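You operate a simulated robot arm through the tools that you are given. There is no shell and no other tool. Be economical: measure what you need, move in short steps, check, and stop when the job is done.

You run a simulated robot arm. Do the job below in one go: nothing can be reset, and whatever is moved stays where it is left.

Task
Count the black caps, stop plugs and clips, set their tags and note the shortage on the order board.
Fine: under MIN means ORDER, else OK; dial on the short part, slider on the number missing.

The check looks at the end state, three seconds after you hand in, the way a careful person would. Anything else that was tipped, shoved, dropped, spilled or broken makes it a failure. A push-on lid holds only when it is set on centred and level and pressed home; a screw cap is set on level and turned clockwise until tight.

Robot
A 6-joint arm with a two-finger parallel gripper on a trunk, on a base that drives. Base frame: it is fixed to the floor where the robot stands at the start and does not move with it; the origin is under the middle of the robot, x ahead of it, y to its left, z up; the surface under the hand at the start is at about z = 1340. Units: mm, degrees, N and s.
With the tool pointing down near the work surface it reaches from about 100 to 660 mm from the robot's upright axis, wherever it stands. Its first joint turns from -166.0 to 166.0 degrees. Places, roughly: count slider [600, -1100, 900]; inside of the blue kit tray [400, -1400, 800]; label reading BLACK CAP [700, 100, 1100]; label reading GUIDE CLIP [700, 300, 1100]; label reading STOP PLUG [700, -300, 1100]; part dial [600, -1100, 1000]; tag of the BLACK CAP bin [700, 0, 1100]; tag of the COLLAR bin [600, -3700, 1100]; tag of the END STOP bin [700, 500, 1100]; tag of the GUIDE CLIP bin [700, 200, 1100]; tag of the RAIL CLIP bin [600, -3300, 1100]; tag of the SPACER bin [600, -3500, 1100]; tag of the STOP PLUG bin [600, -400, 1100]; tag of the WHITE CAP bin [600, -200, 1100]. Payload 3.91 kg.
The TCP is the grasp point between the finger pads, 30 mm short of the fingertips. In the tool frame z runs along the fingers and y along their closing line. Largest opening 110 mm; finger width 20, thickness 10; the body of the gripper, 48 by 112 mm, starts 55 mm behind the TCP.
Orientation is told as [roll, pitch, yaw] about the base's x, y, z axes, in that order, counted from this pose: with the fingers straight down and closing along the base's y, the tool's x points along the base's -x, its y along +y and its z along -z.

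Tools
- The arm moves only by the tool drive_tool. Its argument "rows" is a list of rows, each an object of numbers (a shift or turn left out is 0, a gripper value left out holds the last): "dx", "dy", "dz": the shift along the base's x, y, z in cm; "ax", "ay", "az": the turn, a rotation vector about the base's x, y, z in degrees. In form: [{"dx": .., "dy": .., "dz": .., "ax": .., "ay": .., "az": ..}, ...]. A call has 1 to 12 rows; each row is the pose to reach, as a shift and turn from the pose commanded when the call began. "grip" is the finger opening in cm, from 0 to 11, set as the call begins (left out, the last holds). Each row takes 0.2 s and may step no farther than 50 mm and 8.6 degrees from the row before; otherwise, or with a gripper value out of range, the whole call is refused. A pose out of reach is approached as far as the arm can. The call stops where the force on the tool passes 50 N (or 10 N more than at its start, if that is more) or the arm is blocked; 0.2 s more then pass. The fingers move at their own pace (about 45 mm/s each) and stop on an object; they squeeze with about 41 N. The grip force told is the motor's: it shows also when the fingers shut on nothing. Time passes only in rows, and 0.2 s behind the last, so rows that repeat a pose let the fingers close. It gives the time, the measured TCP pose, the force on the tool (base axes), the opening and the grip force at its end, in the units of the frame above (readings bear some noise), with the torque about the TCP (base axes, N m) and any sound that the robot's microphone picked up.
- Cameras (640 x 400 px; columns grow to the right, rows downward): "scene" is now at [10.5, 125.6, 1620.1]; the picture's right is [-0.28, -0.96, 0.00], its down [-0.39, 0.11, -0.91] and it looks along [0.88, -0.25, -0.41] (base axes); focal length 280 px, centre (320, 200). "wrist" rides on the gripper at [77, 7, -114] in the tool frame; the picture's right is [-0.09, 1.00, 0.00], its down [-0.80, -0.07, -0.59] and it looks along [-0.59, -0.05, 0.80] (tool axes); focal length 270 px, centre (320, 200). There is no depth. A picture from a camera that has moved, and an enlarged one, comes with that camera's place and axes in the base frame and with its lens.
- snapshot(camera): a new picture of that camera. The clock stands still meanwhile.
- raise_lower(by): slides the trunk up (or, below 0, down) by that many mm; the arm and the scene camera ride with it, the base frame stays. It gives what a move gives, with no picture.
- base_move(legs): drives the robot by 1 to 6 legs, each [ahead, turn to the left] in mm and degrees, along the robot's own axes; the way and the turn of a leg run together, so that a leg with both is an arc; at most 1500 mm and 180 degrees a leg. The arm and the cameras ride along, it lands a little off, and it stops where it bumps. It gives what a move gives.
- pan_tilt(pan, tilt): turns the head with the scene camera to pan (to the left, within 155 degrees either way) and tilt (down, from -29 to 69), counted from straight ahead of the robot. It gives what a move gives.
- zoom(camera, box): a new picture of the part [left, top, right, bottom] of that camera's present view, enlarged. The clock stands still meanwhile.
- sign_off(): hands the job in; it is judged then, once.

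Go step by step. Nothing tells you exact positions but the pictures and the camera data: compare them with the known pose of the tool, close in by small moves and look again before you grip or let go. The budget is 120 turns and 98 pictures, counting those below and the enlarged ones. Unless the task says otherwise, let go and move clear before handing in, and close with one line.

The tools are called after ">>>" as name(argument=value, ...) on one line, values as JSON. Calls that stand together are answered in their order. drive_tool: Moves the arm, as the interface text tells. Its arguments: {"type":"object","properties":{"rows":{"type":"array","items":{"type":"object","properties":{"dx":{"type":"number"},"dy":{"type":"number"},"dz":{"type":"number"},"ax":{"type":"number"},"ay":{"type":"number"},"az":{"type":"number"}}}},"grip":{"type":"number"}},"required":["rows"]} The other tools are called the same way: raise_lower (by) slides the trunk up or down; base_move (legs) drives the base; pan_tilt (pan, tilt) turns the head that bears the scene camera; snapshot (camera) takes a picture; zoom (camera, box) takes an enlarged picture of a part of a camera's view; sign_off () hands the job in.

At the start:

```text
time: 0.0
tcp_pos: [337.3, 95.4, 1446.6]
orientation: [-0.1, 0.1, -0.5]
contact_force: [-0.5, -0.2, 0.5]
ft_torque: [0.02, 0.03, -0.03]
gripper_width: 110.1
gripper_force: 0.0
trunk travel left (down, up): [-550.0, 60.0]
robot x, y, heading: [-0.8, 1.1, 0.3]
head pan, tilt: [-16.2, 24.3]
```

scene: 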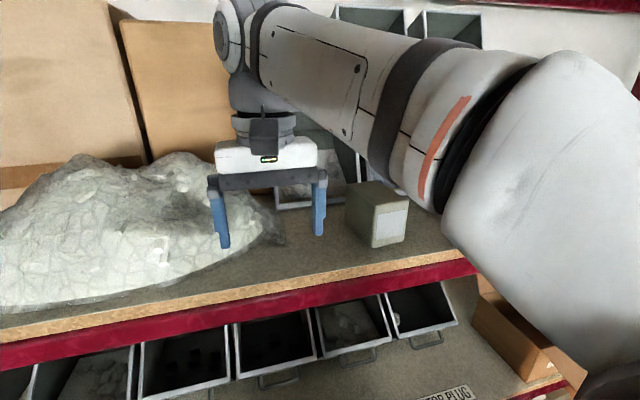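
wrist: 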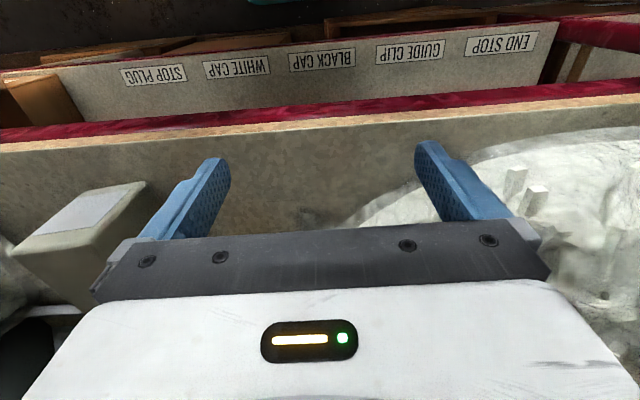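

The hand is above a top shelf at about z = 1340, with five bins (STOP PLUG to END STOP) on the level below. I'll back the robot away from the shelf first so I can lower the trunk and look at the bins.

>>> base_move(legs=[[-350, 0]])

>>> pan_tilt(pan=0, tilt=30)

>>> snapshot(camera="scene")

```text
time: 2.2
tcp_pos: [-6.8, 95.9, 1448.2]
orientation: [0.0, -0.1, -0.5]
contact_force: [0.0, 0.0, 0.2]
ft_torque: [0.0, -0.05, 0.01]
gripper_width: 109.8
gripper_force: 0.0
trunk travel left (down, up): [-550.0, 60.0]
robot x, y, heading: [-344.6, -0.7, 0.0]
head pan, tilt: [-16.2, 24.3]
```

```text
time: 3.0
tcp_pos: [-6.4, 96.1, 1448.4]
orientation: [0.0, 0.0, -0.5]
contact_force: [0.2, -0.4, -0.1]
ft_torque: [-0.02, 0.03, -0.01]
gripper_width: 110.1
gripper_force: 0.1
trunk travel left (down, up): [-550.0, 60.0]
robot x, y, heading: [-347.0, -0.2, 0.2]
head pan, tilt: [0.0, 30.0]
```

```text
95 pictures are left
camera scene: at [-331.7, 151.5, 1610.9], right [0.0, -1.0, 0.0], down [-0.5, 0.0, -0.87], along [0.87, 0.0, -0.5], focal length 280 px, centre (320, 200)
```

scene: 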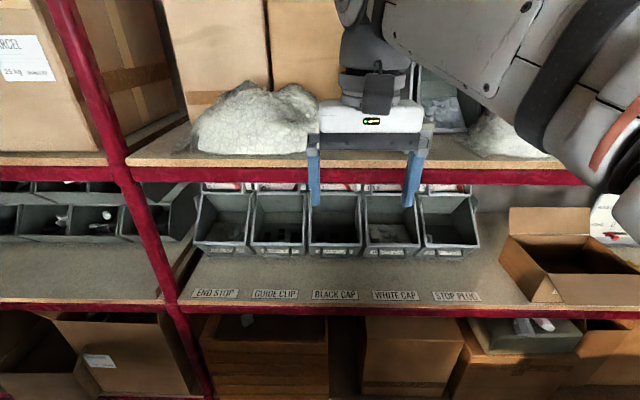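

Bins stand on the middle shelf, labels on the front, arm in the way of the upper part. I'll lower the trunk to see the bins and tags better.

>>> raise_lower(by=-200)

>>> snapshot(camera="scene")

>>> zoom(camera="scene", box=[180, 80, 500, 280])

```text
time: 5.2
tcp_pos: [-5.7, 96.6, 1248.0]
orientation: [-0.1, 0.0, -0.5]
contact_force: [-0.3, -0.1, 0.2]
ft_torque: [0.01, -0.02, 0.0]
gripper_width: 110.1
gripper_force: 0.1
trunk travel left (down, up): [-350.0, 260.0]
robot x, y, heading: [-343.7, 1.8, -0.2]
head pan, tilt: [0.0, 30.0]
```

```text
94 pictures are left
camera scene: at [-331.7, 151.6, 1410.9], right [0.0, -1.0, 0.0], down [-0.5, 0.0, -0.87], along [0.87, 0.0, -0.5], focal length 280 px, centre (320, 200)
```

scene: 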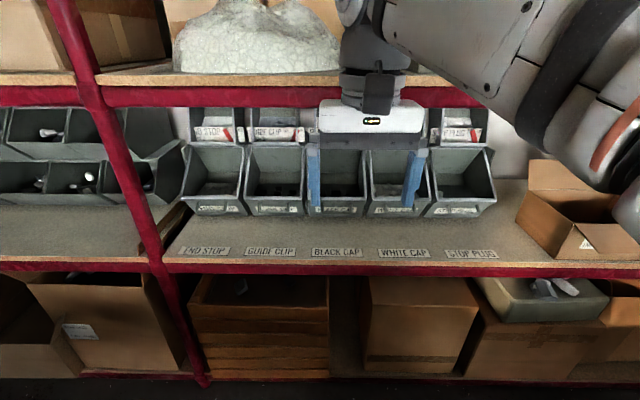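

```text
2.00 times, centred on (340, 180) of scene
camera zoom: at [-331.7, 151.6, 1410.9], right [0.0, -1.0, 0.0], down [-0.5, 0.0, -0.87], along [0.87, 0.0, -0.5], focal length 560 px, centre (280, 240)
```

zoom: 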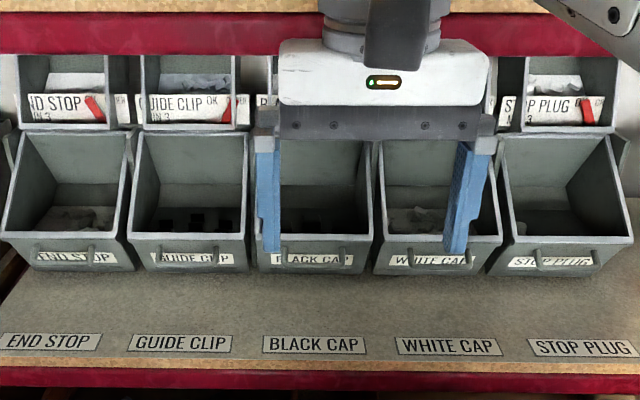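

Each part has a front bin and a rear upper bin, with tags (OK/ORDER, red pointer, MIN number) on the rear ones. The gripper hides the middle, so I'll swing it to the right.

>>> drive_tool(rows=[{"dy": -4.5}, {"dy": -9}, {"dy": -13.5}, {"dy": -18}, {"dy": -22.5}, {"dy": -27}, {"dy": -31.5}, {"dy": -36}])

>>> snapshot(camera="scene")

```text
time: 7.0
tcp_pos: [-6.2, -265.1, 1248.4]
orientation: [-0.1, 0.0, -0.5]
contact_force: [0.1, -0.3, -0.4]
ft_torque: [0.05, 0.03, 0.02]
gripper_width: 109.9
gripper_force: 0.0
trunk travel left (down, up): [-350.0, 260.0]
robot x, y, heading: [-343.2, 2.5, 0.3]
head pan, tilt: [0.0, 30.0]
```

```text
92 pictures are left
camera scene: at [-331.5, 151.2, 1410.9], right [0.0, -1.0, 0.0], down [-0.5, 0.0, -0.87], along [0.87, 0.0, -0.5], focal length 280 px, centre (320, 200)
```

scene: 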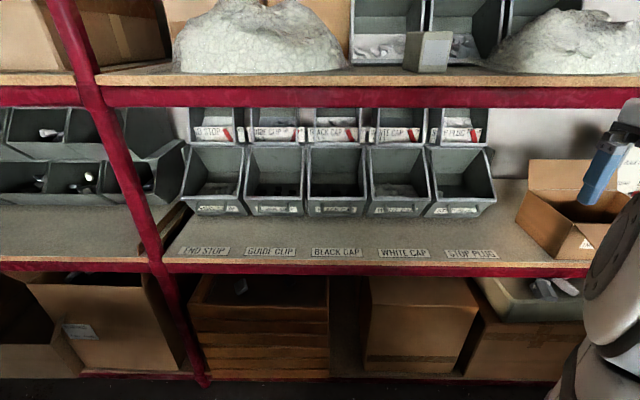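

The view is clear now. I'll zoom on the tags and into the bins.

>>> zoom(camera="scene", box=[180, 100, 340, 200])

>>> zoom(camera="scene", box=[340, 100, 500, 200])

>>> pan_tilt(pan=-60, tilt=25)

>>> snapshot(camera="scene")

```text
4.00 times, centred on (260, 150) of scene
camera zoom: at [-331.5, 151.2, 1410.9], right [0.0, -1.0, 0.0], down [-0.5, 0.0, -0.87], along [0.87, 0.0, -0.5], focal length 1119 px, centre (560, 400)
```

zoom: 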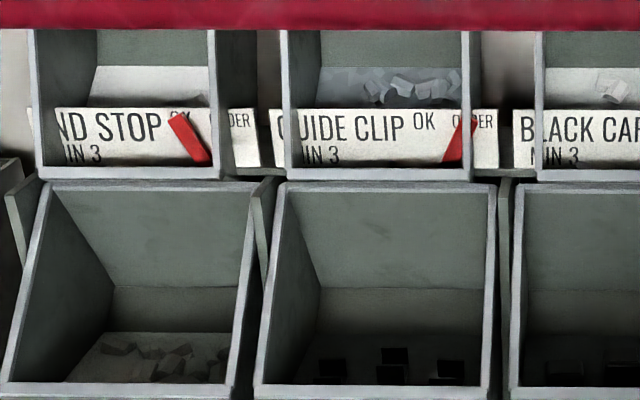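

```text
4.00 times, centred on (420, 150) of scene
camera zoom: at [-331.5, 151.2, 1410.9], right [0.0, -1.0, 0.0], down [-0.5, 0.0, -0.87], along [0.87, 0.0, -0.5], focal length 1119 px, centre (-80, 400)
```

zoom: 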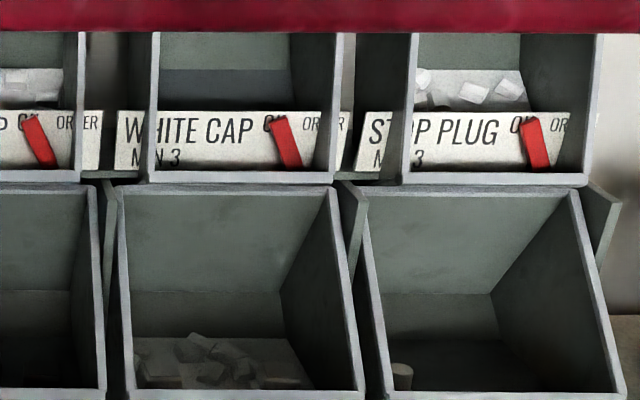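

```text
time: 8.3
tcp_pos: [-6.9, -263.8, 1249.9]
orientation: [0.1, -0.1, -0.5]
contact_force: [0.1, -0.7, -0.4]
ft_torque: [-0.02, 0.01, 0.0]
gripper_width: 110.0
gripper_force: 0.1
trunk travel left (down, up): [-350.0, 260.0]
robot x, y, heading: [-346.2, 1.0, 0.1]
head pan, tilt: [-60.0, 25.0]
```

```text
89 pictures are left
camera scene: at [-375.9, 71.8, 1418.9], right [-0.87, -0.5, 0.0], down [-0.21, 0.37, -0.91], along [0.45, -0.78, -0.42], focal length 280 px, centre (320, 200)
```

scene: 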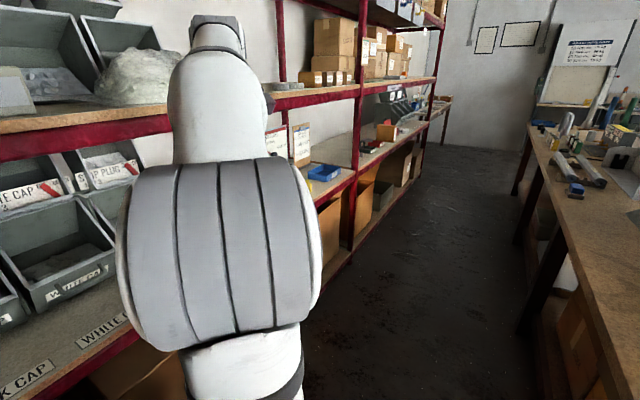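

Tags read MIN 3 with pointers between OK and ORDER. I'll fold the hand back to the right and drive close to the shelf with a lower camera to look inside the bins.

>>> drive_tool(rows=[{"dx": -4, "dy": -2.5}, {"dx": -8, "dy": -5}, {"dx": -12, "dy": -7.5}, {"dx": -16, "dy": -10}, {"dx": -20, "dy": -12.5}, {"dx": -24, "dy": -15}])

>>> base_move(legs=[[300, 0]])

>>> pan_tilt(pan=0, tilt=40)

>>> snapshot(camera="scene")

```text
time: 9.7
tcp_pos: [-245.7, -411.3, 1248.1]
orientation: [0.1, 0.0, -0.5]
contact_force: [-0.3, 0.2, -0.2]
ft_torque: [0.01, 0.01, -0.02]
gripper_width: 110.1
gripper_force: 0.0
trunk travel left (down, up): [-350.0, 260.0]
robot x, y, heading: [-342.2, -0.5, -0.1]
head pan, tilt: [-60.0, 25.0]
```

```text
time: 11.8
tcp_pos: [55.7, -411.5, 1249.0]
orientation: [-0.1, 0.0, -0.8]
contact_force: [0.0, -0.3, -0.2]
ft_torque: [-0.03, 0.0, 0.02]
gripper_width: 110.0
gripper_force: 0.1
trunk travel left (down, up): [-350.0, 260.0]
robot x, y, heading: [-44.6, 3.3, -0.2]
head pan, tilt: [-60.0, 25.0]
```

```text
time: 13.1
tcp_pos: [55.9, -411.6, 1248.5]
orientation: [0.0, 0.0, -0.7]
contact_force: [0.1, 0.1, 1.0]
ft_torque: [0.02, -0.01, 0.0]
gripper_width: 110.0
gripper_force: 0.1
trunk travel left (down, up): [-350.0, 260.0]
robot x, y, heading: [-38.5, 1.6, -0.1]
head pan, tilt: [0.0, 40.0]
```

```text
88 pictures are left
camera scene: at [-34.8, 151.4, 1395.6], right [0.0, -1.0, 0.0], down [-0.64, 0.0, -0.77], along [0.77, 0.0, -0.64], focal length 280 px, centre (320, 200)
```

scene: 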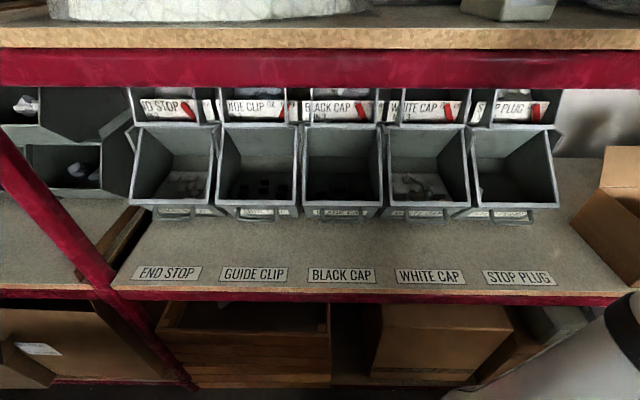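

Now much closer. I'll zoom on the front bins of guide clip, black cap and stop plug.

>>> zoom(camera="scene", box=[205, 125, 301, 220])

>>> zoom(camera="scene", box=[295, 125, 391, 220])

>>> zoom(camera="scene", box=[465, 125, 561, 220])

>>> raise_lower(by=-140)

>>> pan_tilt(pan=0, tilt=15)

>>> snapshot(camera="scene")

```text
4.21 times, centred on (253, 172) of scene
camera zoom: at [-34.8, 151.4, 1395.6], right [0.0, -1.0, 0.0], down [-0.64, 0.0, -0.77], along [0.77, 0.0, -0.64], focal length 1178 px, centre (602, 316)
```

zoom: 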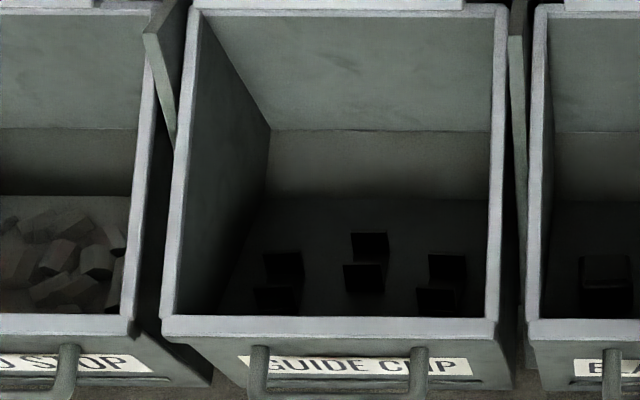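

```text
4.21 times, centred on (343, 172) of scene
camera zoom: at [-34.8, 151.4, 1395.6], right [0.0, -1.0, 0.0], down [-0.64, 0.0, -0.77], along [0.77, 0.0, -0.64], focal length 1178 px, centre (223, 316)
```

zoom: 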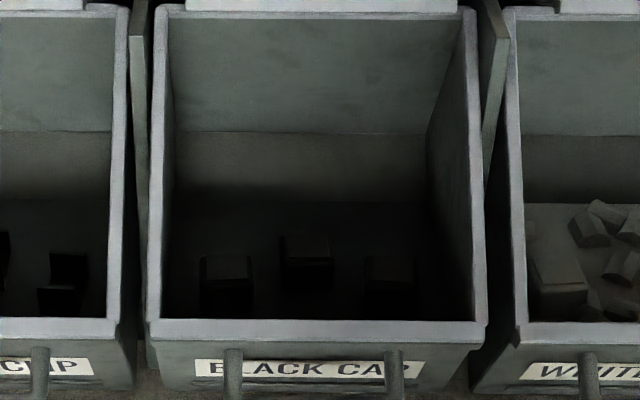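

```text
4.21 times, centred on (513, 172) of scene
camera zoom: at [-34.8, 151.4, 1395.6], right [0.0, -1.0, 0.0], down [-0.64, 0.0, -0.77], along [0.77, 0.0, -0.64], focal length 1178 px, centre (-493, 316)
```

zoom: 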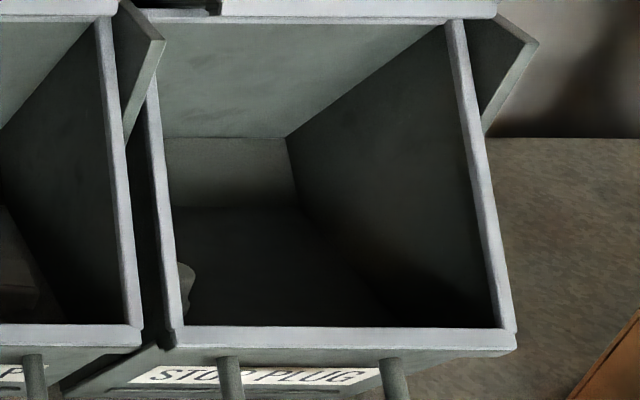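

```text
time: 14.7
tcp_pos: [55.7, -413.5, 1108.6]
orientation: [0.1, 0.0, -0.7]
contact_force: [0.1, -0.2, 0.0]
ft_torque: [0.01, 0.02, 0.0]
gripper_width: 109.9
gripper_force: 0.1
trunk travel left (down, up): [-210.0, 400.0]
robot x, y, heading: [-42.3, 3.2, 0.2]
head pan, tilt: [0.0, 40.0]
```

```text
time: 15.6
tcp_pos: [55.6, -411.4, 1109.5]
orientation: [0.1, -0.1, -0.6]
contact_force: [-0.8, 0.2, -0.3]
ft_torque: [-0.03, -0.01, 0.0]
gripper_width: 110.2
gripper_force: 0.1
trunk travel left (down, up): [-210.0, 400.0]
robot x, y, heading: [-40.9, -1.4, -0.1]
head pan, tilt: [0.0, 15.0]
```

```text
84 pictures are left
camera scene: at [-26.4, 151.5, 1295.0], right [0.0, -1.0, 0.0], down [-0.26, 0.0, -0.97], along [0.97, 0.0, -0.26], focal length 280 px, centre (320, 200)
```

scene: 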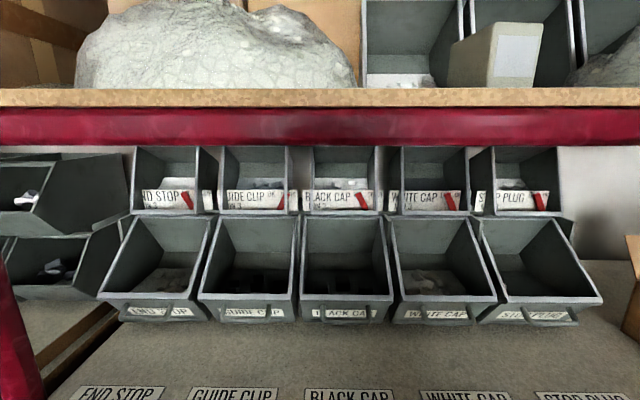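

Guide clip shows 3 visible, black cap 3, stop plug at least 1, though the front walls hide part of the floors. Now the upper bins.

>>> zoom(camera="scene", box=[210, 140, 306, 220])

>>> zoom(camera="scene", box=[295, 140, 391, 220])

>>> zoom(camera="scene", box=[470, 140, 566, 220])

```text
5.00 times, centred on (258, 180) of scene
camera zoom: at [-26.4, 151.5, 1295.0], right [0.0, -1.0, 0.0], down [-0.26, 0.0, -0.97], along [0.97, 0.0, -0.26], focal length 1399 px, centre (630, 300)
```

zoom: 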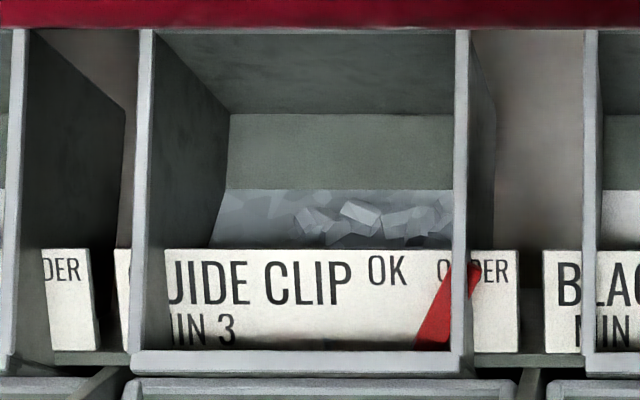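

```text
5.00 times, centred on (343, 180) of scene
camera zoom: at [-26.4, 151.5, 1295.0], right [0.0, -1.0, 0.0], down [-0.26, 0.0, -0.97], along [0.97, 0.0, -0.26], focal length 1399 px, centre (205, 300)
```

zoom: 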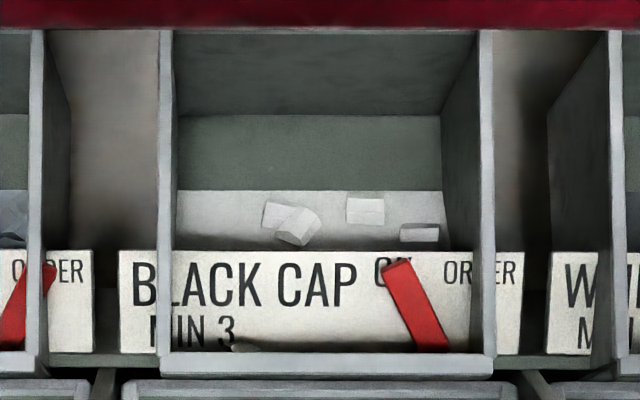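

```text
5.00 times, centred on (518, 180) of scene
camera zoom: at [-26.4, 151.5, 1295.0], right [0.0, -1.0, 0.0], down [-0.26, 0.0, -0.97], along [0.97, 0.0, -0.26], focal length 1399 px, centre (-670, 300)
```

zoom: 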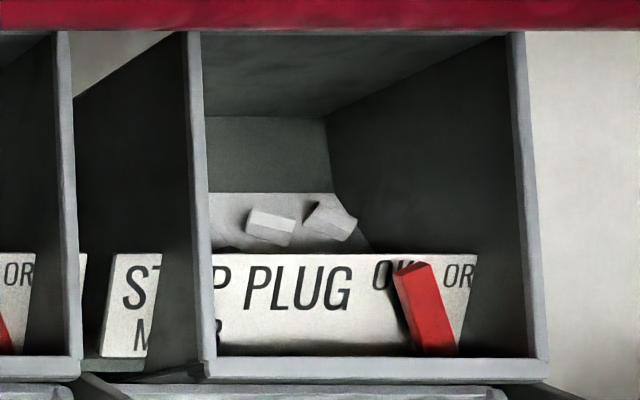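

Each tag has MIN 3 and a red flip pointer; guide clip is on ORDER now, the others on OK. To see the bin floors from above I need the wrist camera with the hand level and camera on top, so I back off and turn the tool.

>>> base_move(legs=[[-250, 0]])

>>> drive_tool(rows=[{"dx": 3, "dy": 3, "az": 8}, {"dx": 6, "dy": 6, "az": 16}, {"dx": 9, "dy": 9, "az": 24}, {"dx": 12, "dy": 12, "az": 32}, {"dx": 15, "dy": 15, "az": 40}, {"dx": 18, "dy": 18, "az": 48}, {"dx": 20, "dy": 20, "az": 56}, {"dx": 20, "dy": 22, "az": 64}, {"dx": 20, "dy": 24, "az": 72}, {"dx": 20, "dy": 26, "az": 80}, {"dx": 20, "dy": 28, "az": 88}, {"dx": 20, "dy": 30, "az": 90}])

```text
time: 17.4
tcp_pos: [-194.1, -411.0, 1108.4]
orientation: [0.1, 0.0, -0.6]
contact_force: [-0.2, -1.0, 0.5]
ft_torque: [-0.02, 0.07, 0.0]
gripper_width: 110.1
gripper_force: 0.1
trunk travel left (down, up): [-210.0, 400.0]
robot x, y, heading: [-287.8, 2.2, -0.1]
head pan, tilt: [0.0, 15.0]
```

```text
time: 20.0
tcp_pos: [4.2, -112.7, 1106.1]
orientation: [0.0, 0.0, 89.4]
contact_force: [-0.5, 0.7, -0.4]
ft_torque: [0.03, -0.02, 0.02]
gripper_width: 110.2
gripper_force: 0.1
trunk travel left (down, up): [-210.0, 400.0]
robot x, y, heading: [-295.5, 0.7, -0.0]
head pan, tilt: [0.0, 15.0]
```

Yaw works so far; I continue to 180 degrees, closing the gripper meanwhile.

>>> drive_tool(rows=[{"dx": 0, "dy": 1, "az": 8}, {"dx": 1, "dy": 2, "az": 16}, {"dx": 2, "dy": 3, "az": 24}, {"dx": 3, "dy": 4, "az": 32}, {"dx": 4, "dy": 5, "az": 40}, {"dx": 5, "dy": 6, "az": 48}, {"dx": 5, "dy": 7, "az": 56}, {"dx": 5, "dy": 8, "az": 64}, {"dx": 5, "dy": 9, "az": 72}, {"dx": 5, "dy": 10, "az": 80}, {"dx": 5, "dy": 10, "az": 88}, {"dx": 5, "dy": 10, "az": 90.6}], grip=0)

>>> drive_tool(rows=[{"ay": -8}, {"ay": -16}, {"ay": -24}, {"ay": -32}, {"ay": -40}, {"ay": -48}, {"ay": -56}, {"ay": -64}, {"ay": -72}, {"ay": -80}, {"ay": -85}, {"ay": -90}])

>>> snapshot(camera="scene")

>>> snapshot(camera="wrist")

```text
time: 22.6
tcp_pos: [49.2, 36.5, 1107.8]
orientation: [0.1, 0.0, 179.7]
contact_force: [0.3, -0.5, -0.1]
ft_torque: [0.0, -0.03, -0.01]
gripper_width: 0.1
gripper_force: 37.4
out of reach, approached as far as the arm can: row 11, 12
trunk travel left (down, up): [-210.0, 400.0]
robot x, y, heading: [-293.3, 0.5, -0.3]
head pan, tilt: [0.0, 15.0]
```

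```text
time: 23.9
tcp_pos: [101.7, 46.2, 1052.9]
orientation: [2.4, 28.7, -179.0]
contact_force: [0.9, 0.0, 0.4]
ft_torque: [-0.01, 0.0, -0.03]
gripper_width: 0.0
gripper_force: 37.9
trunk travel left (down, up): [-210.0, 400.0]
robot x, y, heading: [-293.1, 2.4, 0.0]
head pan, tilt: [0.0, 15.0]
stopped in row 6: the arm was blocked; the commanded pose is now the measured one
```

```text
80 pictures are left
camera scene: at [-278.0, 152.0, 1296.9], right [0.0, -1.0, 0.0], down [-0.26, 0.0, -0.97], along [0.97, 0.0, -0.26], focal length 280 px, centre (320, 200)
```

scene: 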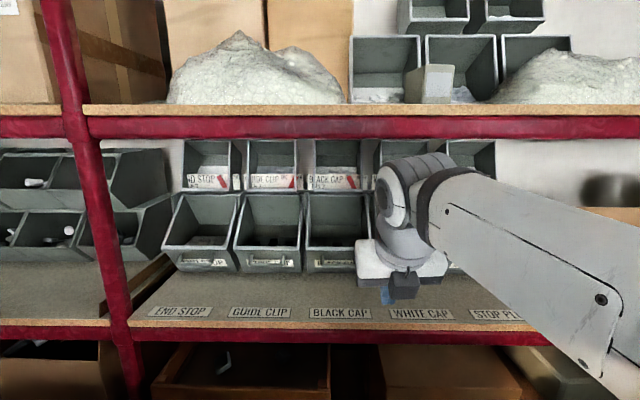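

```text
79 pictures are left
camera wrist: at [114.0, 41.6, 1190.6], right [-0.08, -1.0, -0.01], down [-0.99, 0.08, 0.13], along [-0.13, 0.02, -0.99], focal length 270 px, centre (320, 200)
```

wrist: 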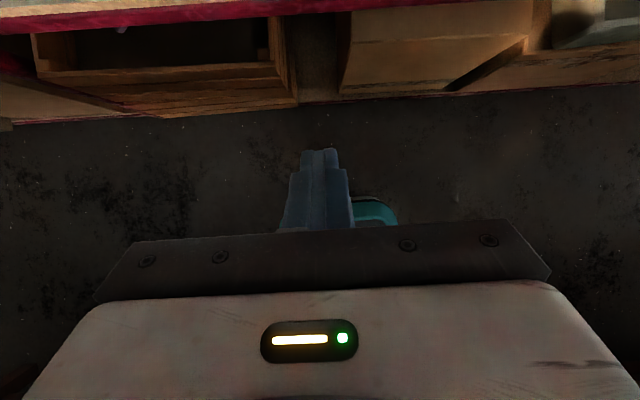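

The pitch turn was blocked at about 29°, likely a joint limit near yaw 180. I'll step back to yaw 150 and try pitching from there.

>>> drive_tool(rows=[{"ay": 7, "dz": 1}, {"ay": 14, "dz": 2}, {"ay": 21, "dz": 4}, {"ay": 28.5, "dz": 6}])

>>> drive_tool(rows=[{"az": -8}, {"az": -16}, {"az": -24}, {"az": -32}, {"az": -40}])

>>> drive_tool(rows=[{"ay": -8}, {"ay": -16}, {"ay": -24}, {"ay": -32}, {"ay": -40}, {"ay": -48}, {"ay": -56}, {"ay": -64}, {"ay": -72}, {"ay": -80}, {"ay": -85}, {"ay": -90}])

>>> snapshot(camera="scene")

```text
time: 24.9
tcp_pos: [102.4, 44.4, 1114.1]
orientation: [2.0, 0.4, -179.5]
contact_force: [-0.4, 0.5, -0.3]
ft_torque: [-0.04, -0.01, 0.01]
gripper_width: 0.1
gripper_force: 37.5
trunk travel left (down, up): [-210.0, 400.0]
robot x, y, heading: [-294.1, 1.0, -0.4]
head pan, tilt: [0.0, 15.0]
```

```text
time: 26.1
tcp_pos: [99.7, 44.5, 1113.8]
orientation: [2.1, 0.5, 140.6]
contact_force: [0.1, 0.7, 0.4]
ft_torque: [0.01, -0.01, 0.0]
gripper_width: 0.1
gripper_force: 38.1
trunk travel left (down, up): [-210.0, 400.0]
robot x, y, heading: [-294.9, 0.4, -0.1]
head pan, tilt: [0.0, 15.0]
```

```text
time: 27.7
tcp_pos: [149.1, 55.3, 1048.9]
orientation: [-29.7, 37.0, 130.8]
contact_force: [0.2, 0.5, 0.7]
ft_torque: [-0.02, -0.01, -0.01]
gripper_width: 0.1
gripper_force: 38.0
trunk travel left (down, up): [-210.0, 400.0]
robot x, y, heading: [-292.4, 0.6, -0.3]
head pan, tilt: [0.0, 15.0]
stopped in row 8: the arm was blocked; the commanded pose is now the measured one
```

```text
78 pictures are left
camera scene: at [-278.0, 152.0, 1296.9], right [0.0, -1.0, 0.0], down [-0.26, 0.0, -0.97], along [0.97, 0.0, -0.26], focal length 280 px, centre (320, 200)
```

scene: 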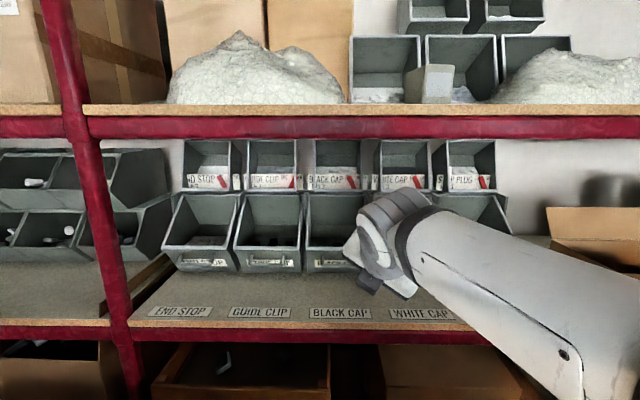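

The block may be the elbow folding too tightly, as the wrist moves back when the tool levels. I'll back the base up and pitch further out.

>>> base_move(legs=[[-200, 0]])

>>> drive_tool(rows=[{"dx": 4, "dz": 1}, {"dx": 8, "dz": 2}, {"dx": 12, "dz": 4}, {"dx": 16, "dz": 6}])

>>> drive_tool(rows=[{"ay": -6}, {"ay": -12}, {"ay": -18}, {"ay": -24}, {"ay": -30}, {"ay": -36}, {"ay": -42}])

>>> snapshot(camera="scene")

```text
time: 29.3
tcp_pos: [-50.1, 55.3, 1051.5]
orientation: [-30.0, 37.0, 130.6]
contact_force: [-0.2, 0.0, 0.1]
ft_torque: [-0.02, -0.02, 0.0]
gripper_width: 0.1
gripper_force: 37.9
trunk travel left (down, up): [-210.0, 400.0]
robot x, y, heading: [-497.3, 0.9, 0.0]
head pan, tilt: [0.0, 15.0]
```

```text
time: 30.3
tcp_pos: [109.0, 54.7, 1113.5]
orientation: [-29.8, 37.0, 130.7]
contact_force: [0.2, -0.4, 0.5]
ft_torque: [0.0, -0.01, -0.02]
gripper_width: 0.2
gripper_force: 37.5
trunk travel left (down, up): [-210.0, 400.0]
robot x, y, heading: [-490.5, 5.3, -0.2]
head pan, tilt: [0.0, 15.0]
```

```text
time: 31.9
tcp_pos: [108.6, 55.3, 1110.2]
orientation: [-86.8, 52.7, 88.5]
contact_force: [-0.1, 0.0, 1.2]
ft_torque: [0.0, 0.0, 0.01]
gripper_width: 0.1
gripper_force: 37.8
trunk travel left (down, up): [-210.0, 400.0]
robot x, y, heading: [-494.4, 1.9, -0.2]
head pan, tilt: [0.0, 15.0]
```

```text
77 pictures are left
camera scene: at [-479.7, 152.3, 1295.1], right [0.0, -1.0, 0.0], down [-0.26, 0.0, -0.97], along [0.97, 0.0, -0.26], focal length 280 px, centre (320, 200)
```

scene: 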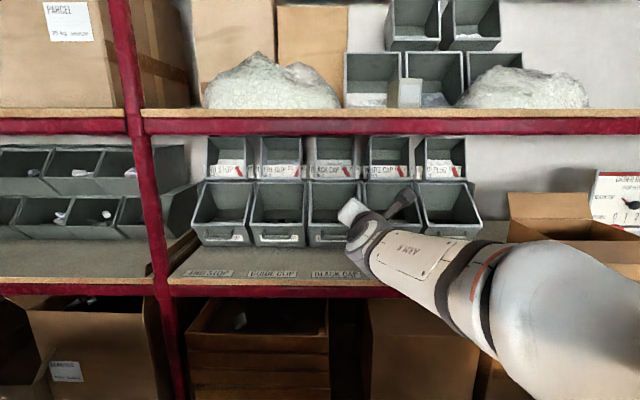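

That worked: the hand is nearly level, camera up. I take a wrist picture for the exact axes.

>>> snapshot(camera="wrist")

```text
76 pictures are left
camera wrist: at [-6.9, 9.7, 1171.5], right [-0.08, -0.74, -0.67], down [-0.57, 0.58, -0.57], along [0.81, 0.34, -0.47], focal length 270 px, centre (320, 200)
```

wrist: 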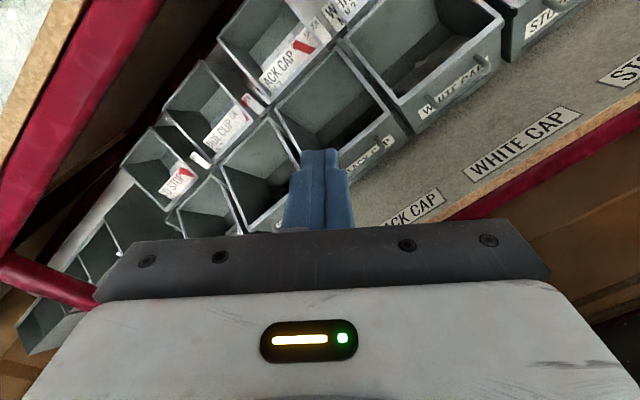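

Tool points almost straight ahead, rolled 37°. I roll it upright.

>>> drive_tool(rows=[{"ax": -7.5, "az": 1}, {"ax": -15, "az": 2}, {"ax": -22.5, "az": 3}, {"ax": -30, "az": 4}, {"ax": -37, "az": 4}])

>>> snapshot(camera="wrist")

```text
time: 33.1
tcp_pos: [109.7, 55.4, 1109.4]
orientation: [-29.0, 89.6, 150.2]
contact_force: [0.5, 0.5, -0.2]
ft_torque: [-0.03, 0.0, -0.03]
gripper_width: 0.0
gripper_force: 37.7
trunk travel left (down, up): [-210.0, 400.0]
robot x, y, heading: [-496.9, 1.4, -0.0]
head pan, tilt: [0.0, 15.0]
```

```text
75 pictures are left
camera wrist: at [-4.5, 48.2, 1188.2], right [-0.01, -1.0, -0.09], down [-0.6, 0.08, -0.8], along [0.8, 0.04, -0.6], focal length 270 px, centre (320, 200)
```

wrist: 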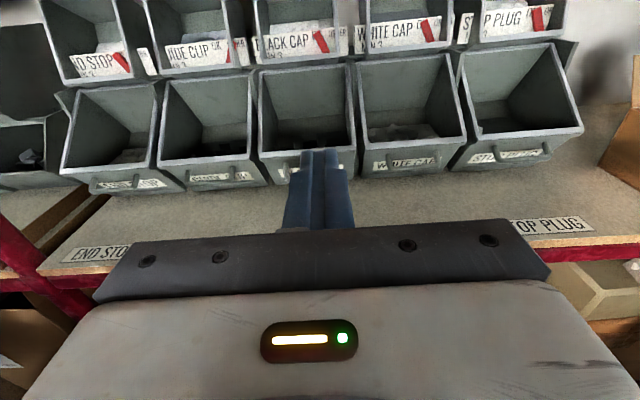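

The wrist view is upright. I raise 40 mm and drive in so the camera is above the front bins.

>>> raise_lower(by=40)

>>> base_move(legs=[[340, 0]])

>>> snapshot(camera="wrist")

>>> snapshot(camera="scene")

```text
time: 33.9
tcp_pos: [109.7, 55.9, 1149.8]
orientation: [-43.1, 89.5, 136.1]
contact_force: [-0.1, 0.2, -0.5]
ft_torque: [0.03, -0.01, -0.01]
gripper_width: 0.0
gripper_force: 37.1
trunk travel left (down, up): [-250.0, 360.0]
robot x, y, heading: [-491.9, 1.8, -0.0]
head pan, tilt: [0.0, 15.0]
```

```text
time: 36.2
tcp_pos: [451.4, 51.8, 1150.8]
orientation: [-44.1, 89.5, 134.8]
contact_force: [-0.6, -0.4, -0.4]
ft_torque: [0.02, 0.0, 0.03]
gripper_width: 0.0
gripper_force: 37.5
trunk travel left (down, up): [-250.0, 360.0]
robot x, y, heading: [-155.0, 3.6, -0.2]
head pan, tilt: [0.0, 15.0]
```

```text
74 pictures are left
camera wrist: at [337.5, 45.6, 1228.2], right [-0.02, -1.0, -0.09], down [-0.6, 0.08, -0.8], along [0.8, 0.04, -0.6], focal length 270 px, centre (320, 200)
```

wrist: 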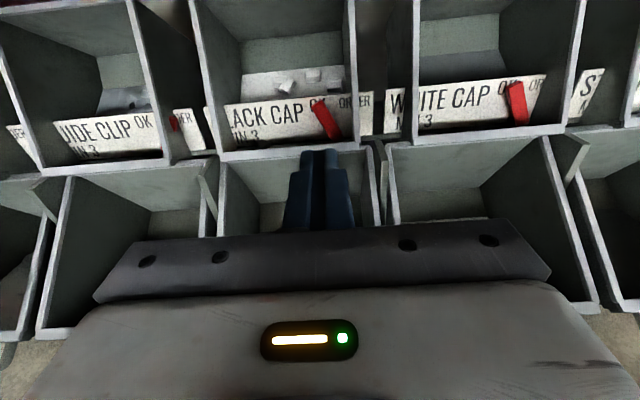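

```text
73 pictures are left
camera scene: at [-137.6, 151.9, 1335.1], right [0.0, -1.0, 0.0], down [-0.26, 0.0, -0.97], along [0.97, 0.0, -0.26], focal length 280 px, centre (320, 200)
```

scene: 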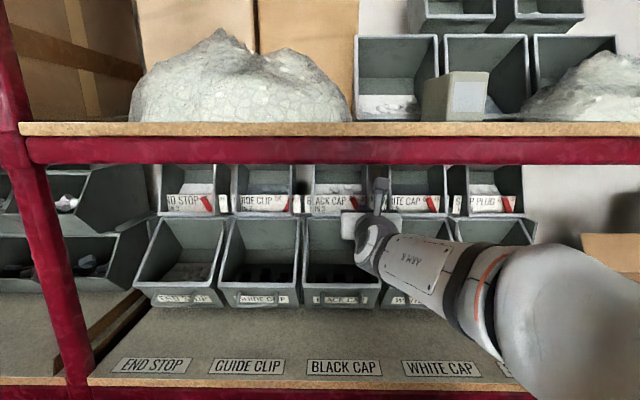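

The gripper hides the bin floors beneath, so I'll lower and pitch the hand 35° down in front of the bins.

>>> drive_tool(rows=[{"dz": -3}, {"dz": -6}, {"dz": -8}, {"dz": -8, "ay": 7}, {"dz": -8, "ay": 14}, {"dz": -8, "ay": 21}, {"dz": -8, "ay": 28}, {"dz": -8, "ay": 35}])

>>> snapshot(camera="wrist")

```text
time: 38.0
tcp_pos: [453.2, 51.2, 1070.2]
orientation: [1.8, 54.8, -179.4]
contact_force: [0.4, -0.1, 0.5]
ft_torque: [-0.04, -0.01, -0.08]
gripper_width: 0.0
gripper_force: 37.1
out of reach, approached as far as the arm can: row 6, 7
trunk travel left (down, up): [-250.0, 360.0]
robot x, y, heading: [-152.9, 1.7, -0.0]
head pan, tilt: [0.0, 15.0]
```

```text
72 pictures are left
camera wrist: at [403.3, 46.1, 1198.8], right [-0.07, -1.0, -0.05], down [-0.95, 0.08, -0.31], along [0.32, 0.03, -0.95], focal length 270 px, centre (320, 200)
```

wrist: 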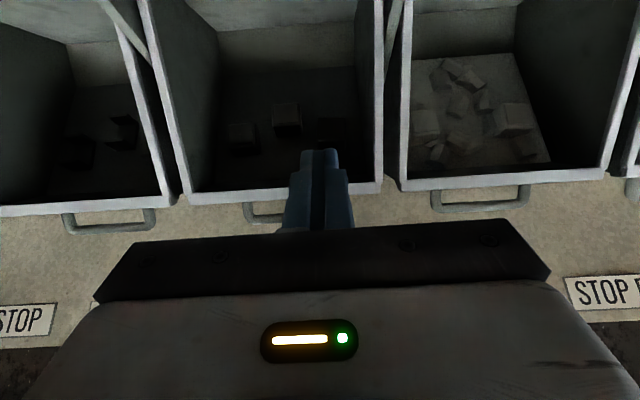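

Great overhead view. I shift the hand left so the fingers sit between guide clip and black cap bins.

>>> drive_tool(rows=[{"dy": 4}, {"dy": 8}, {"dy": 12}])

>>> zoom(camera="wrist", box=[320, 0, 576, 160])

>>> zoom(camera="wrist", box=[100, 20, 324, 160])

```text
time: 38.8
tcp_pos: [450.8, 172.7, 1070.7]
orientation: [0.3, 54.7, 179.4]
contact_force: [-0.4, -0.2, -0.4]
ft_torque: [0.01, -0.01, -0.01]
gripper_width: 0.0
gripper_force: 37.5
trunk travel left (down, up): [-250.0, 360.0]
robot x, y, heading: [-156.9, 2.3, -0.3]
head pan, tilt: [0.0, 15.0]
```

```text
2.50 times, centred on (448, 80) of wrist
camera zoom: at [402.6, 165.0, 1199.9], right [-0.07, -1.0, -0.07], down [-0.95, 0.09, -0.31], along [0.31, 0.04, -0.95], focal length 676 px, centre (0, 500)
```

zoom: 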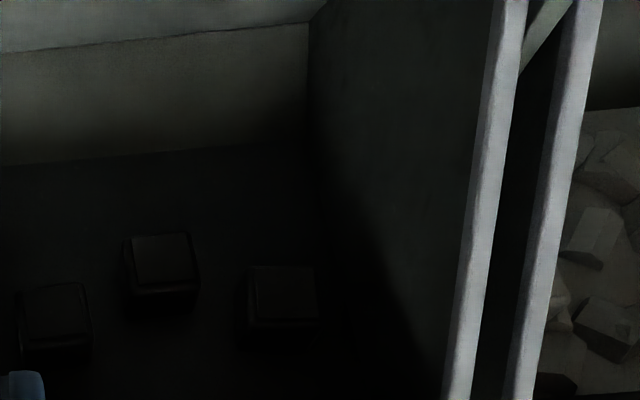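

```text
2.86 times, centred on (212, 90) of wrist
camera zoom: at [402.6, 165.0, 1199.9], right [-0.07, -1.0, -0.07], down [-0.95, 0.09, -0.31], along [0.31, 0.04, -0.95], focal length 772 px, centre (629, 514)
```

zoom: 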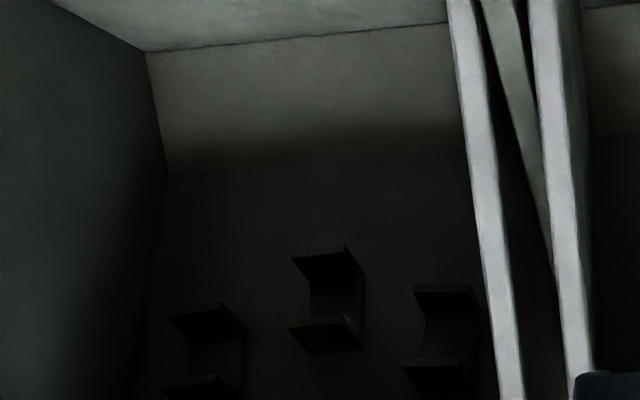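

Three clips and three black caps visible so far; I check the front strips of both floors.

>>> zoom(camera="wrist", box=[100, 80, 340, 230])

>>> zoom(camera="wrist", box=[320, 80, 560, 230])

```text
2.67 times, centred on (220, 155) of wrist
camera zoom: at [402.6, 165.0, 1199.9], right [-0.07, -1.0, -0.07], down [-0.95, 0.09, -0.31], along [0.31, 0.04, -0.95], focal length 721 px, centre (587, 320)
```

zoom: 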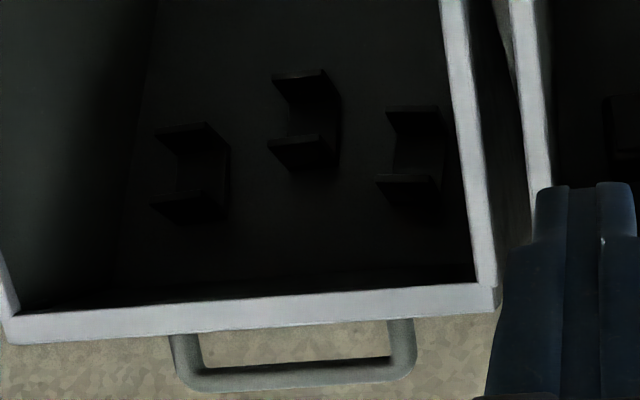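

```text
2.67 times, centred on (440, 155) of wrist
camera zoom: at [402.6, 165.0, 1199.9], right [-0.07, -1.0, -0.07], down [-0.95, 0.09, -0.31], along [0.31, 0.04, -0.95], focal length 721 px, centre (0, 320)
```

zoom: 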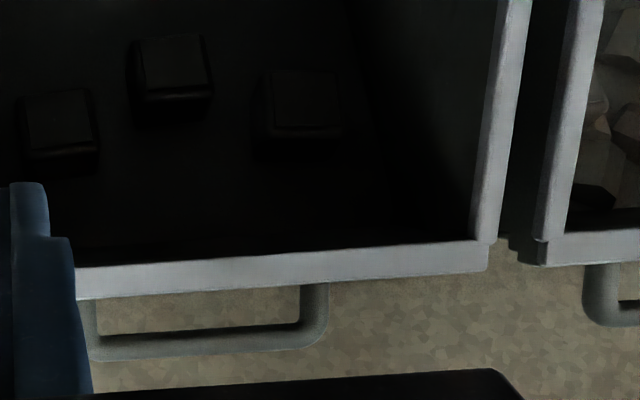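

Black caps: 3, guide clips: 3, so both are not under MIN. I level the hand again and look closely at the guide clip tag, which wrongly shows ORDER.

>>> drive_tool(rows=[{"ay": -7}, {"ay": -14}, {"ay": -21}, {"ay": -28}, {"ay": -35}, {"ay": -35, "dy": 2, "dz": 4}, {"ay": -35, "dy": 4, "dz": 7}])

>>> snapshot(camera="wrist")

>>> zoom(camera="wrist", box=[224, 30, 416, 150])

```text
time: 40.4
tcp_pos: [453.4, 208.7, 1141.1]
orientation: [-44.7, 89.6, 134.3]
contact_force: [0.4, -0.2, -0.3]
ft_torque: [0.02, -0.01, -0.01]
gripper_width: 0.0
gripper_force: 38.1
trunk travel left (down, up): [-250.0, 360.0]
robot x, y, heading: [-150.1, 2.1, -0.3]
head pan, tilt: [0.0, 15.0]
```

```text
67 pictures are left
camera wrist: at [339.8, 202.6, 1219.4], right [-0.02, -1.0, -0.09], down [-0.6, 0.09, -0.8], along [0.8, 0.04, -0.6], focal length 270 px, centre (320, 200)
```

wrist: 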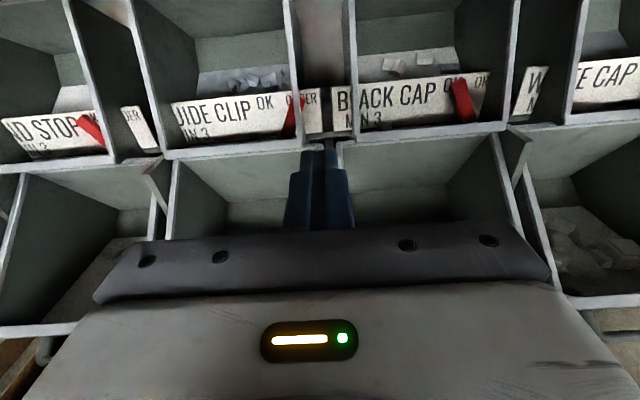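

```text
3.33 times, centred on (320, 90) of wrist
camera zoom: at [339.8, 202.6, 1219.4], right [-0.02, -1.0, -0.09], down [-0.6, 0.09, -0.8], along [0.8, 0.04, -0.6], focal length 901 px, centre (320, 567)
```

zoom: 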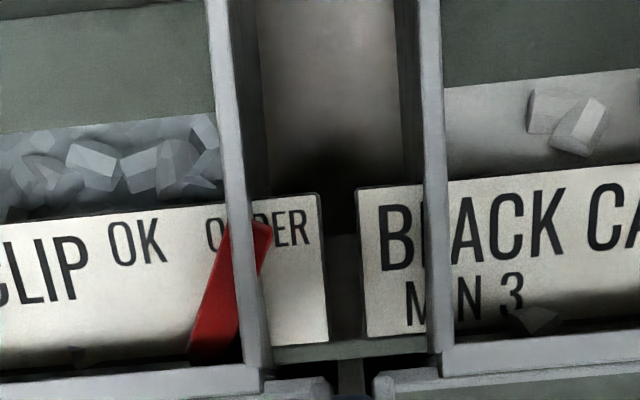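

The guide clip pointer pivots near (651, 250, 1089), tip at about (651, 224, 1130). I bring the closed fingers into the gap right of its tip, in front of the tag plate.

>>> drive_tool(rows=[{"dy": -0.6, "dz": -1.9}, {"dx": 4, "dy": -0.6, "dz": -1.9}, {"dx": 8, "dy": -0.6, "dz": -1.9}, {"dx": 11, "dy": -0.6, "dz": -1.9}, {"dx": 13, "dy": -0.6, "dz": -1.9}, {"dx": 14, "dy": -0.6, "dz": -1.9}])

>>> zoom(camera="wrist", box=[208, 60, 432, 200])

```text
time: 41.8
tcp_pos: [594.3, 205.8, 1118.0]
orientation: [-40.0, 89.5, 138.9]
contact_force: [0.3, -0.4, 0.5]
ft_torque: [-0.02, -0.01, 0.0]
gripper_width: 0.1
gripper_force: 38.1
trunk travel left (down, up): [-250.0, 360.0]
robot x, y, heading: [-153.0, -0.4, -0.1]
head pan, tilt: [0.0, 15.0]
```

```text
2.86 times, centred on (320, 130) of wrist
camera zoom: at [480.0, 199.1, 1197.7], right [-0.02, -1.0, -0.09], down [-0.6, 0.08, -0.8], along [0.8, 0.04, -0.6], focal length 772 px, centre (320, 400)
```

zoom: 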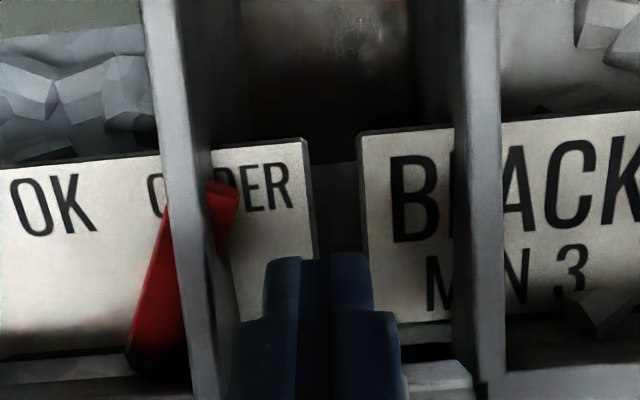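

Fingers are right of the pointer tip. I advance 18 mm, then probe left in small steps watching the force.

>>> drive_tool(rows=[{"dx": 0.8}, {"dx": 1.5}, {"dx": 2.0}, {"dx": 2.0}])

>>> drive_tool(rows=[{"dy": 0.3}, {"dy": 0.6}, {"dy": 0.9}, {"dy": 1.2}])

>>> zoom(camera="wrist", box=[208, 60, 432, 200])

```text
time: 42.8
tcp_pos: [612.8, 207.0, 1120.2]
orientation: [-44.9, 89.5, 134.2]
contact_force: [-0.3, -0.3, 0.2]
ft_torque: [0.03, 0.02, -0.02]
gripper_width: 0.1
gripper_force: 37.9
trunk travel left (down, up): [-250.0, 360.0]
robot x, y, heading: [-156.1, 1.9, -0.4]
head pan, tilt: [0.0, 15.0]
```

```text
time: 43.8
tcp_pos: [612.1, 219.4, 1121.4]
orientation: [-42.1, 89.4, 137.0]
contact_force: [-0.1, -0.3, -0.2]
ft_torque: [0.02, 0.0, 0.07]
gripper_width: 0.1
gripper_force: 37.0
trunk travel left (down, up): [-250.0, 360.0]
robot x, y, heading: [-153.3, 3.5, -0.1]
head pan, tilt: [0.0, 15.0]
```

```text
2.86 times, centred on (320, 130) of wrist
camera zoom: at [497.8, 211.8, 1199.6], right [-0.02, -1.0, -0.09], down [-0.6, 0.08, -0.8], along [0.8, 0.04, -0.6], focal length 772 px, centre (320, 400)
```

zoom: 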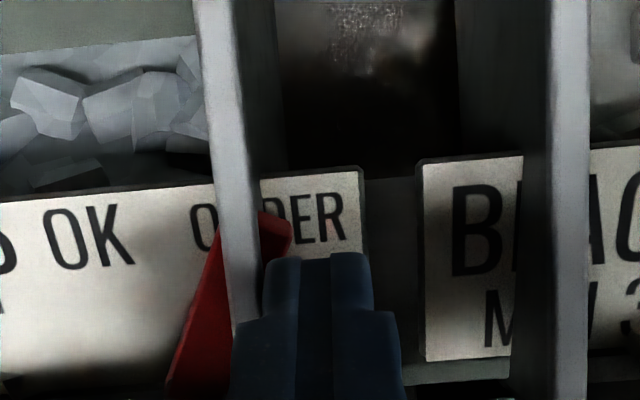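

No contact yet; refined views put the pointer nearer x = 661. I step back right, go 13 mm deeper, and come left again.

>>> drive_tool(rows=[{"dy": -0.7}, {"dy": -1.4}, {"dy": -1.4, "dx": 0.5}, {"dy": -1.4, "dx": 1.0}, {"dy": -1.4, "dx": 1.3}, {"dy": -1.4, "dx": 1.3}])

>>> drive_tool(rows=[{"dy": 0.3}, {"dy": 0.6}, {"dy": 0.9}, {"dy": 1.2}, {"dy": 1.2}])

>>> zoom(camera="wrist", box=[208, 60, 432, 200])

```text
time: 45.2
tcp_pos: [624.8, 205.9, 1121.6]
orientation: [-42.8, 89.5, 136.2]
contact_force: [-0.7, -0.3, 0.0]
ft_torque: [-0.01, 0.0, 0.02]
gripper_width: 0.0
gripper_force: 37.7
trunk travel left (down, up): [-250.0, 360.0]
robot x, y, heading: [-151.0, 0.6, -0.4]
head pan, tilt: [0.0, 15.0]
```

```text
time: 46.4
tcp_pos: [624.7, 216.3, 1121.9]
orientation: [-48.7, 89.6, 130.3]
contact_force: [-1.1, -2.1, 2.0]
ft_torque: [0.04, -0.04, -0.09]
gripper_width: 0.2
gripper_force: 37.3
trunk travel left (down, up): [-250.0, 360.0]
robot x, y, heading: [-152.0, 4.7, -0.2]
head pan, tilt: [0.0, 15.0]
```

```text
2.86 times, centred on (320, 130) of wrist
camera zoom: at [511.5, 209.8, 1199.3], right [-0.02, -1.0, -0.09], down [-0.6, 0.09, -0.8], along [0.8, 0.04, -0.6], focal length 772 px, centre (320, 400)
```

zoom: 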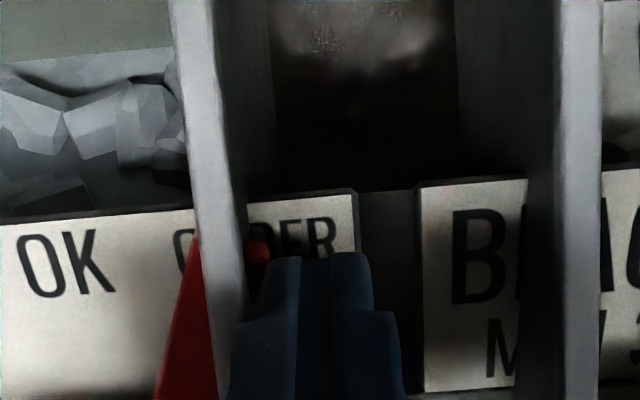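

A light contact of about 2 N now shows, likely the pointer. I keep pushing left gently.

>>> drive_tool(rows=[{"dy": 0.2}, {"dy": 0.4}, {"dy": 0.6}, {"dy": 0.8}])

>>> zoom(camera="wrist", box=[208, 60, 432, 200])

```text
time: 47.4
tcp_pos: [625.2, 225.6, 1120.8]
orientation: [-41.7, 89.6, 137.1]
contact_force: [0.0, -0.4, 1.1]
ft_torque: [-0.01, 0.01, -0.01]
gripper_width: 0.3
gripper_force: 37.5
trunk travel left (down, up): [-250.0, 360.0]
robot x, y, heading: [-151.0, -0.8, -0.3]
head pan, tilt: [0.0, 15.0]
```

```text
2.86 times, centred on (320, 130) of wrist
camera zoom: at [511.7, 217.5, 1199.0], right [-0.02, -1.0, -0.09], down [-0.6, 0.08, -0.8], along [0.8, 0.04, -0.6], focal length 772 px, centre (320, 400)
```

zoom: 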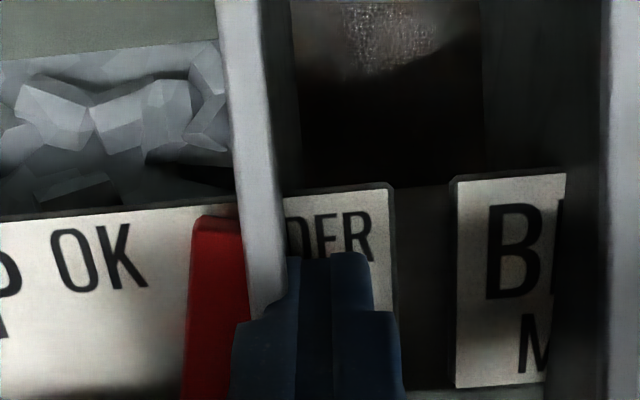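

The pointer is upright now and the wall gives no resistance. I continue left.

>>> drive_tool(rows=[{"dy": 0.4}, {"dy": 0.8}, {"dy": 1.2}, {"dy": 1.6}, {"dy": 2.0}])

>>> zoom(camera="wrist", box=[208, 60, 432, 200])

```text
time: 48.6
tcp_pos: [623.8, 244.9, 1120.4]
orientation: [-40.4, 89.5, 138.8]
contact_force: [0.7, 0.6, -1.2]
ft_torque: [-0.01, 0.04, 0.03]
gripper_width: 0.0
gripper_force: 37.5
trunk travel left (down, up): [-250.0, 360.0]
robot x, y, heading: [-153.4, -1.9, -0.1]
head pan, tilt: [0.0, 15.0]
```

```text
2.86 times, centred on (320, 130) of wrist
camera zoom: at [510.5, 237.8, 1198.5], right [-0.02, -1.0, -0.09], down [-0.6, 0.08, -0.8], along [0.8, 0.04, -0.6], focal length 772 px, centre (320, 400)
```

zoom: 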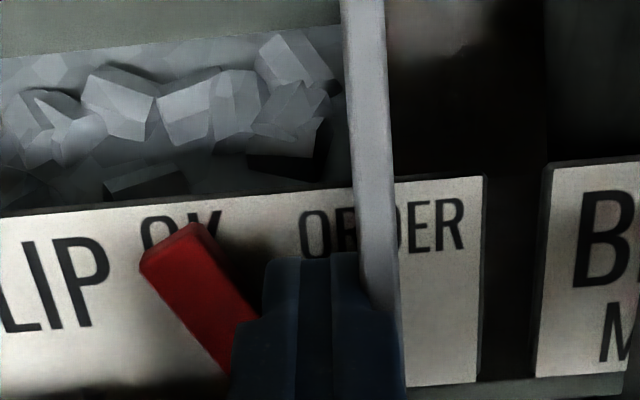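

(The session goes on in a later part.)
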